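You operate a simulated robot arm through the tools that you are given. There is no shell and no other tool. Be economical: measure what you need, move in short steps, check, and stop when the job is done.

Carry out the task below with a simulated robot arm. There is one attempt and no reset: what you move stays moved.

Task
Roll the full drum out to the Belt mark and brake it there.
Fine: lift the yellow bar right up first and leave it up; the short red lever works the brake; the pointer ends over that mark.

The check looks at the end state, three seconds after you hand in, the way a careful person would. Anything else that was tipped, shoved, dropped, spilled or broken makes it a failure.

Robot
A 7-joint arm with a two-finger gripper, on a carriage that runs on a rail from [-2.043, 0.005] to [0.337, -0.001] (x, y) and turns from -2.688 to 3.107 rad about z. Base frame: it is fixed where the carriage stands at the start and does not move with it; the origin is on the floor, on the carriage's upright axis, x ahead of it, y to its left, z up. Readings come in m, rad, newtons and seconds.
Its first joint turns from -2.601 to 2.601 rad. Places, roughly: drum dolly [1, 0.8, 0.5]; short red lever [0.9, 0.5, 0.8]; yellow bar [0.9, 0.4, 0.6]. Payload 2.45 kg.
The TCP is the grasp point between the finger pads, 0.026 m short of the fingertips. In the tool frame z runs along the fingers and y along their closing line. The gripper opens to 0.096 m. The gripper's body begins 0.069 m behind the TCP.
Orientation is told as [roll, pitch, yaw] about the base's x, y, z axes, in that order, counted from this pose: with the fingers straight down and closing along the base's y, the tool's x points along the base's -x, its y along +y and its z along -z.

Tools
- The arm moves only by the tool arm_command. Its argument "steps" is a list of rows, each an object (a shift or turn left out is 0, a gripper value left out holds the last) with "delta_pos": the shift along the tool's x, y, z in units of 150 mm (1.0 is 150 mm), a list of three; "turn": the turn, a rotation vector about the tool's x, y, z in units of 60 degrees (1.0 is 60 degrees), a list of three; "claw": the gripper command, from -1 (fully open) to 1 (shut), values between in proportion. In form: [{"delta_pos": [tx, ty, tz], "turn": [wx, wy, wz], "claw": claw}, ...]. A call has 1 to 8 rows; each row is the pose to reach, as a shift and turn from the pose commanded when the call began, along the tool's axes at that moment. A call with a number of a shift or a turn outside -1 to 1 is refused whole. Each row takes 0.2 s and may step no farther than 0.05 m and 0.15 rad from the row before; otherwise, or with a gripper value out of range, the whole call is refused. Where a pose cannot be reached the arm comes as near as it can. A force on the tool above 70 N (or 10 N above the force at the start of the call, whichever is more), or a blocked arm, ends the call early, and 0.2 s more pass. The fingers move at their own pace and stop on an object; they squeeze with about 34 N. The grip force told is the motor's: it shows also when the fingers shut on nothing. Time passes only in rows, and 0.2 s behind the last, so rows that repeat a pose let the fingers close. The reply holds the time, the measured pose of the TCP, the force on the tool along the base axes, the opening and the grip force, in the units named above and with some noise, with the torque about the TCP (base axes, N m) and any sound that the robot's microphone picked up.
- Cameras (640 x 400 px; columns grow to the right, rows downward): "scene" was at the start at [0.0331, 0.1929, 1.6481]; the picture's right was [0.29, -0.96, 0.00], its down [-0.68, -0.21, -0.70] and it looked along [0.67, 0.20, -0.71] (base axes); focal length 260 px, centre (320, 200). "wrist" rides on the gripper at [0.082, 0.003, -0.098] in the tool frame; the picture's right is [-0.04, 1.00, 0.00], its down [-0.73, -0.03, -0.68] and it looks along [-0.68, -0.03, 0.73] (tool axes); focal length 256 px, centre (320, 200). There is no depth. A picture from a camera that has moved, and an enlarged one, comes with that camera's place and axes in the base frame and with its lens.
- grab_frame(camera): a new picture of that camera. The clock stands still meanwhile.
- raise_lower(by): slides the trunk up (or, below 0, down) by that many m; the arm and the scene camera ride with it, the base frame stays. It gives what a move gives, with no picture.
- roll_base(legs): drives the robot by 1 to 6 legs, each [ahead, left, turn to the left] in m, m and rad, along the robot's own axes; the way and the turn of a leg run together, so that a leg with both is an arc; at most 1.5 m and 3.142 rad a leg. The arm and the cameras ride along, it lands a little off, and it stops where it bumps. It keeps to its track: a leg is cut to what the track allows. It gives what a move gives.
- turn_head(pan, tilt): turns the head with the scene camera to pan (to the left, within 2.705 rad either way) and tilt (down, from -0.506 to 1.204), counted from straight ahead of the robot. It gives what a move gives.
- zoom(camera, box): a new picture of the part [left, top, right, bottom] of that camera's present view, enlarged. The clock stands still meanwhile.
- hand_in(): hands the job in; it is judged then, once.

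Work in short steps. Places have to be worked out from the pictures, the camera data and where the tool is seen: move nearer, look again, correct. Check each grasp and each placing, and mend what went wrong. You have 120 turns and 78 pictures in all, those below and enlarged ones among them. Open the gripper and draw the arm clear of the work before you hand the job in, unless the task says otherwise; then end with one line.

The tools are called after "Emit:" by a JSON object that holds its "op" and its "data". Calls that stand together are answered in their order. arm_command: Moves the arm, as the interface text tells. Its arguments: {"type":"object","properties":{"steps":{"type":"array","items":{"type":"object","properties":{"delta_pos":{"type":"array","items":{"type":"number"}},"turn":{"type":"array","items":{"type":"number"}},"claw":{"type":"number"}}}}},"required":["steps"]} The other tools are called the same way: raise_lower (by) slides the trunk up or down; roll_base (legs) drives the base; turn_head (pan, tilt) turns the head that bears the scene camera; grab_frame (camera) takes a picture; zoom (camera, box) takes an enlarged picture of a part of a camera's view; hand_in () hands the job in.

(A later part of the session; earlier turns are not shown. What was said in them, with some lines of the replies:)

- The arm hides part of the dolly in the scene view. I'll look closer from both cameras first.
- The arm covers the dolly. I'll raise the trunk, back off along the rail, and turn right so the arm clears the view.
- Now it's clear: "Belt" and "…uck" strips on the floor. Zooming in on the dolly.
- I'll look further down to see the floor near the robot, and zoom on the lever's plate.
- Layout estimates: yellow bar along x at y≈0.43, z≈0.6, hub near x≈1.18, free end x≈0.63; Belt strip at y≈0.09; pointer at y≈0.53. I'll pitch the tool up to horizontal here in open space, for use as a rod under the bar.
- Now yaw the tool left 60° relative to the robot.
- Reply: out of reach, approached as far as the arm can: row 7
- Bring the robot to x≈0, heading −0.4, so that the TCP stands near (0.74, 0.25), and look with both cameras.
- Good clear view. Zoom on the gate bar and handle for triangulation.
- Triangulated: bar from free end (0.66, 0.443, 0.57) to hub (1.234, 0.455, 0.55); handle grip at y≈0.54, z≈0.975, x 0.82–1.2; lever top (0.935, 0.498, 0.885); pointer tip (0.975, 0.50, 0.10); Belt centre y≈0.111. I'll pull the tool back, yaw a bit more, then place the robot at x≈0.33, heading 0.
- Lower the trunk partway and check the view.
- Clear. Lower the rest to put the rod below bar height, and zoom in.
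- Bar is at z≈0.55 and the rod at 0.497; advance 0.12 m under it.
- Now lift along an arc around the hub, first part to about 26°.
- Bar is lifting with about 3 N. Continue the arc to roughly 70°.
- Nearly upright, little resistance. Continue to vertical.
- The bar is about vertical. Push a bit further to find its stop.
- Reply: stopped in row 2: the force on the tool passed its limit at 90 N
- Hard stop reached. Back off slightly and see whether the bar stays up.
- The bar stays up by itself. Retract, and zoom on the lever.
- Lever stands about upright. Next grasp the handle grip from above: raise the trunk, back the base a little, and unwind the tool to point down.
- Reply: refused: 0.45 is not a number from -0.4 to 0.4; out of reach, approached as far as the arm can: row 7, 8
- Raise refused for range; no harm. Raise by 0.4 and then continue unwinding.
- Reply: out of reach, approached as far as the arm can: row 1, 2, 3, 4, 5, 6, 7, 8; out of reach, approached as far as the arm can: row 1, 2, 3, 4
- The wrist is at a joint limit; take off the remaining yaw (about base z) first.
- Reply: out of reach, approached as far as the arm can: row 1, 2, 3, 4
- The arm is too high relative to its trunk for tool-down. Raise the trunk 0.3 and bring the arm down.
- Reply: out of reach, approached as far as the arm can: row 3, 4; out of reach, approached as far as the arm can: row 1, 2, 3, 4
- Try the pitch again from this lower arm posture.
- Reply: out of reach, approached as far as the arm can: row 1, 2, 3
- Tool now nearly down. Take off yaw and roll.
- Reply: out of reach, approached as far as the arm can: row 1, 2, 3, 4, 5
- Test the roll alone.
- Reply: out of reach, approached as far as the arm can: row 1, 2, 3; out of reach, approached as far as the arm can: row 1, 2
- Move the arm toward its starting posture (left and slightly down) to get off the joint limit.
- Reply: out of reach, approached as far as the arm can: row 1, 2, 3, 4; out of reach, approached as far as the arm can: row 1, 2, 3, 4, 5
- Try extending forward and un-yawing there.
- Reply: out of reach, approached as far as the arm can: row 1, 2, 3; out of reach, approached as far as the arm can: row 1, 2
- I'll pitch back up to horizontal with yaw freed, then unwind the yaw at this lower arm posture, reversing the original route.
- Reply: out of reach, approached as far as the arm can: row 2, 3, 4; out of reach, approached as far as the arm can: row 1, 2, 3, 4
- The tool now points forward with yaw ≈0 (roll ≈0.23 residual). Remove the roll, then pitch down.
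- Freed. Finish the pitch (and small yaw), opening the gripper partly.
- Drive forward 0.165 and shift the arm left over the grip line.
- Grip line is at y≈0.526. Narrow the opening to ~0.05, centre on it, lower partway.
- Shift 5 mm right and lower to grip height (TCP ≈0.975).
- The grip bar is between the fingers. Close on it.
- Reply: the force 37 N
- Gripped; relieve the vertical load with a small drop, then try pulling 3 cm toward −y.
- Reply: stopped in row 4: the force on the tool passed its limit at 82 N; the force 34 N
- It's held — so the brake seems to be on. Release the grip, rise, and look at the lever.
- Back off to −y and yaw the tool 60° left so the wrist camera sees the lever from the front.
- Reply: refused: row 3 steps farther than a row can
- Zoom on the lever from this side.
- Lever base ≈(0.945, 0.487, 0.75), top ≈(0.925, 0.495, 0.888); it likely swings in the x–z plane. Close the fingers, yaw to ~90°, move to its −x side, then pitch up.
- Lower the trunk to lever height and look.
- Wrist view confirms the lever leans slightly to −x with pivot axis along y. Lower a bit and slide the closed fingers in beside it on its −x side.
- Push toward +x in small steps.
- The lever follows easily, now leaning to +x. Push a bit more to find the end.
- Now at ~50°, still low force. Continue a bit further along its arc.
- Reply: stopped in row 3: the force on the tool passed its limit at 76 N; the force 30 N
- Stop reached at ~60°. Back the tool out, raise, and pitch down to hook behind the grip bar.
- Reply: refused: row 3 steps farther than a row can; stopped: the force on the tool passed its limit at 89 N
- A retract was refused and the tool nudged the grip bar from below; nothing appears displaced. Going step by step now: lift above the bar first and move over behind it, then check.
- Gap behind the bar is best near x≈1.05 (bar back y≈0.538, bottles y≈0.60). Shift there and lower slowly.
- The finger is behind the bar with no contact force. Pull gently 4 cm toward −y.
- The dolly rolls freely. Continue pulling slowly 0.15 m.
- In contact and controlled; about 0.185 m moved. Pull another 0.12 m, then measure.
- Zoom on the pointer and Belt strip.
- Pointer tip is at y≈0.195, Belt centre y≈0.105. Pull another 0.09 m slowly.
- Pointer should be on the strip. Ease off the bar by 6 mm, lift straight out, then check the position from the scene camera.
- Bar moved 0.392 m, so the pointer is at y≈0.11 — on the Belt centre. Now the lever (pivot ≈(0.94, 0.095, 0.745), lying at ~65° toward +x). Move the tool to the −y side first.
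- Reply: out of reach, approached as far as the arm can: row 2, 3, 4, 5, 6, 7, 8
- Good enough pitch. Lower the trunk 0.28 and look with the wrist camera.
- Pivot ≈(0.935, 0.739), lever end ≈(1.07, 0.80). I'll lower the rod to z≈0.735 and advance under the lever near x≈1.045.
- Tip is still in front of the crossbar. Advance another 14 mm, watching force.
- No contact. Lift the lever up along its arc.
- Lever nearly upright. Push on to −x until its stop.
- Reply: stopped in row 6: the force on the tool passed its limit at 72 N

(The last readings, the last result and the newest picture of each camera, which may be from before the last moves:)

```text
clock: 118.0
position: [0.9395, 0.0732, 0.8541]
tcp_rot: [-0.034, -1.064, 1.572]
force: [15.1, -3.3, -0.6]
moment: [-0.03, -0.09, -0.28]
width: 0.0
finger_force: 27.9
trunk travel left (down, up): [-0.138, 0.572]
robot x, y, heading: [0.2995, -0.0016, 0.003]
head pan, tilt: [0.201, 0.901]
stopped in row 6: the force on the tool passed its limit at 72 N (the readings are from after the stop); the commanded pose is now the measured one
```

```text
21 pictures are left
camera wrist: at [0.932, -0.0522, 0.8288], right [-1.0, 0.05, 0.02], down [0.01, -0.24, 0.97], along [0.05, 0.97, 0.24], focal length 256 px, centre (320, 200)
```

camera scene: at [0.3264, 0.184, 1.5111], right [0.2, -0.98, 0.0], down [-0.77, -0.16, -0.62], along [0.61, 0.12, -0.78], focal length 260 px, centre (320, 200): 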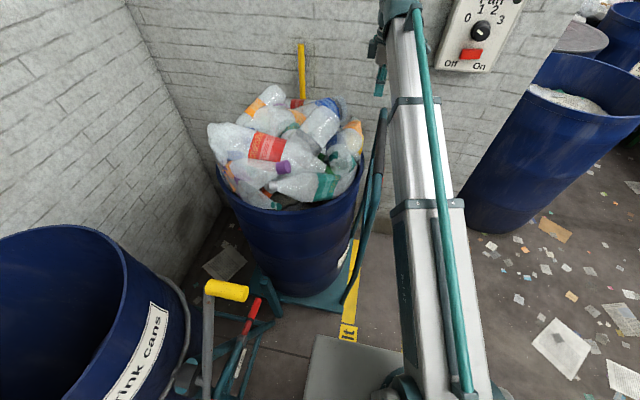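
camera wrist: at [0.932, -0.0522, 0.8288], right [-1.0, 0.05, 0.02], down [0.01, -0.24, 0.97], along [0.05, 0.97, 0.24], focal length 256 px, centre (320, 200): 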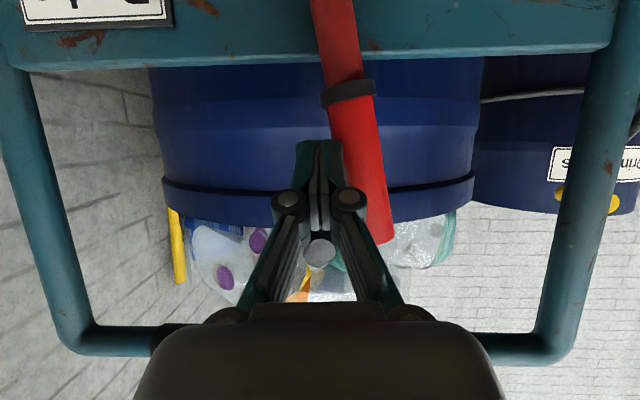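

Stop reached at the original "on" angle. Back off and retract to −y.

Emit:
{"op": "arm_command", "data": {"steps": [{"delta_pos": [0, -0.1, 0]}, {"delta_pos": [0.12, -0.15, -0.22]}, {"delta_pos": [0.24, -0.15, -0.44]}, {"delta_pos": [0.36, -0.15, -0.66]}, {"delta_pos": [0.48, -0.15, -0.88]}]}}

Emit:
{"op": "grab_frame", "data": {"camera": "wrist"}}

```text
clock: 119.2
position: [0.9773, -0.041, 0.8404]
tcp_rot: [-0.075, -1.073, 1.58]
force: [-0.3, 0.2, -0.5]
moment: [-0.02, -0.02, -0.01]
width: 0.0002
finger_force: 28.9
out of reach, approached as far as the arm can: row 4, 5
trunk travel left (down, up): [-0.138, 0.572]
robot x, y, heading: [0.2997, 0.0009, 0.001]
head pan, tilt: [0.201, 0.901]
```

```text
20 pictures are left
camera wrist: at [0.9664, -0.1657, 0.816], right [-1.0, 0.08, 0.0], down [-0.02, -0.25, 0.97], along [0.07, 0.97, 0.25], focal length 256 px, centre (320, 200)
```

wrist: 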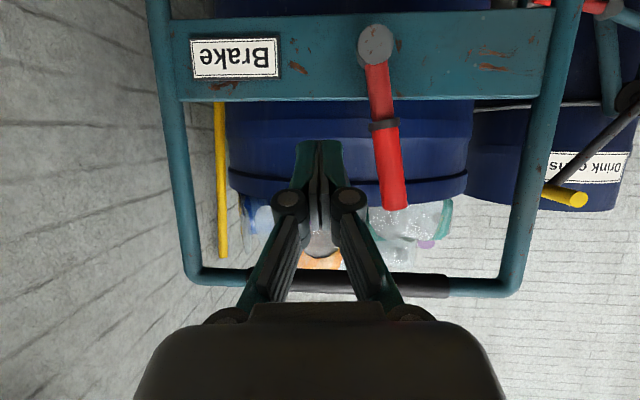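

Lever stays in place. Back the robot away 0.5 m and look at the pointer.

Emit:
{"op": "roll_base", "data": {"legs": [[-0.5, 0, 0]]}}

Emit:
{"op": "turn_head", "data": {"pan": 0.2, "tilt": 0.75}}

Emit:
{"op": "grab_frame", "data": {"camera": "scene"}}

```text
clock: 122.1
position: [0.4758, -0.0421, 0.8407]
tcp_rot: [-0.072, -1.071, 1.575]
force: [-0.1, -0.5, 1.6]
moment: [-0.01, 0.03, 0.0]
width: 0.0001
finger_force: 28.5
trunk travel left (down, up): [-0.138, 0.572]
robot x, y, heading: [-0.2002, -0.0011, -0.002]
head pan, tilt: [0.201, 0.901]
```

```text
clock: 122.8
position: [0.4767, -0.0418, 0.841]
tcp_rot: [-0.073, -1.073, 1.574]
force: [-0.1, -0.6, -0.8]
moment: [0.0, 0.01, 0.01]
width: 0.0
finger_force: 28.6
trunk travel left (down, up): [-0.138, 0.572]
robot x, y, heading: [-0.2021, 0.003, -0.005]
head pan, tilt: [0.201, 0.75]
```

```text
19 pictures are left
camera scene: at [-0.1646, 0.1865, 1.14], right [0.2, -0.98, 0.0], down [-0.67, -0.13, -0.73], along [0.72, 0.14, -0.68], focal length 260 px, centre (320, 200)
```

scene: 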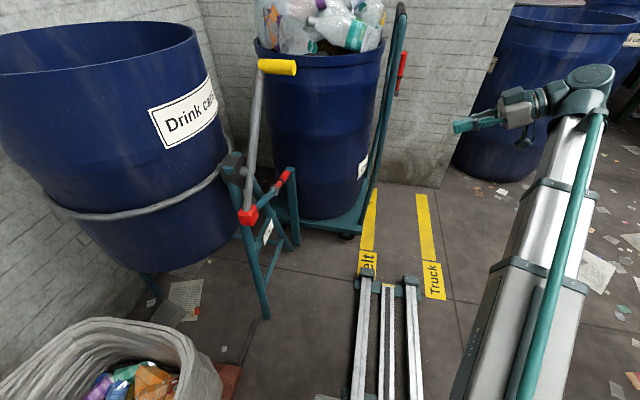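

Emit:
{"op": "zoom", "data": {"camera": "scene", "box": [320, 170, 430, 250]}}

```text
5.00 times, centred on (375, 210) of scene
camera zoom: at [-0.1646, 0.1865, 1.14], right [0.2, -0.98, 0.0], down [-0.67, -0.13, -0.73], along [0.72, 0.14, -0.68], focal length 1300 px, centre (45, 150)
```

zoom: 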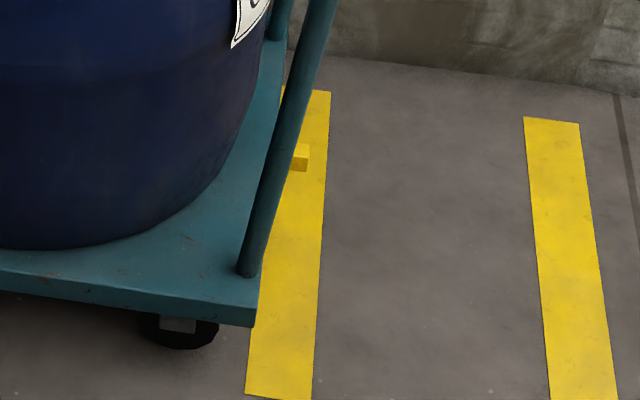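

Pointer tip at y≈0.10, strip spans ≈0.072–0.142: it's over the Belt mark. Open the gripper and check the bar and lever once more.

Emit:
{"op": "arm_command", "data": {"steps": [{"claw": -1}, {"claw": -1}, {"claw": -1}, {"claw": -1}]}}

Emit:
{"op": "turn_head", "data": {"pan": 0.2, "tilt": 0.3}}

Emit:
{"op": "grab_frame", "data": {"camera": "scene"}}

```text
clock: 123.8
position: [0.4763, -0.0415, 0.8412]
tcp_rot: [-0.074, -1.074, 1.575]
force: [0.1, 0.0, -0.8]
moment: [0.0, 0.01, -0.02]
width: 0.096
finger_force: 0.2
trunk travel left (down, up): [-0.138, 0.572]
robot x, y, heading: [-0.2014, 0.0003, 0.0]
head pan, tilt: [0.201, 0.75]
```

```text
clock: 124.7
position: [0.477, -0.0421, 0.8405]
tcp_rot: [-0.073, -1.073, 1.574]
force: [0.4, 0.0, 0.7]
moment: [-0.03, 0.02, -0.03]
width: 0.096
finger_force: 0.1
trunk travel left (down, up): [-0.138, 0.572]
robot x, y, heading: [-0.1986, 0.0012, -0.005]
head pan, tilt: [0.201, 0.3]
```

```text
17 pictures are left
camera scene: at [-0.1542, 0.1886, 1.1803], right [0.2, -0.98, 0.0], down [-0.29, -0.06, -0.95], along [0.94, 0.19, -0.3], focal length 260 px, centre (320, 200)
```

scene: 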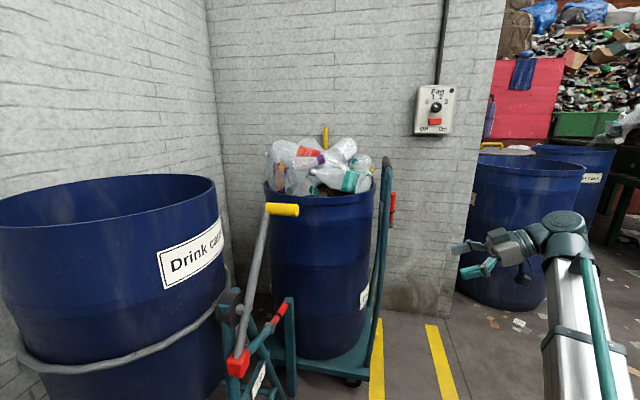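

The bar's top shows above the bottles, so it's still up. The lever is upright, nothing else has been disturbed, and the arm is clear, so I'm handing in.

Emit:
{"op": "hand_in", "data": {}}

```text
The job is handed in.
```

The yellow bar is up and staying up. The full drum is rolled out with its pointer over the Belt mark, and the red lever is back at its original braked position. I did not tug the drum to test the brake after setting it.
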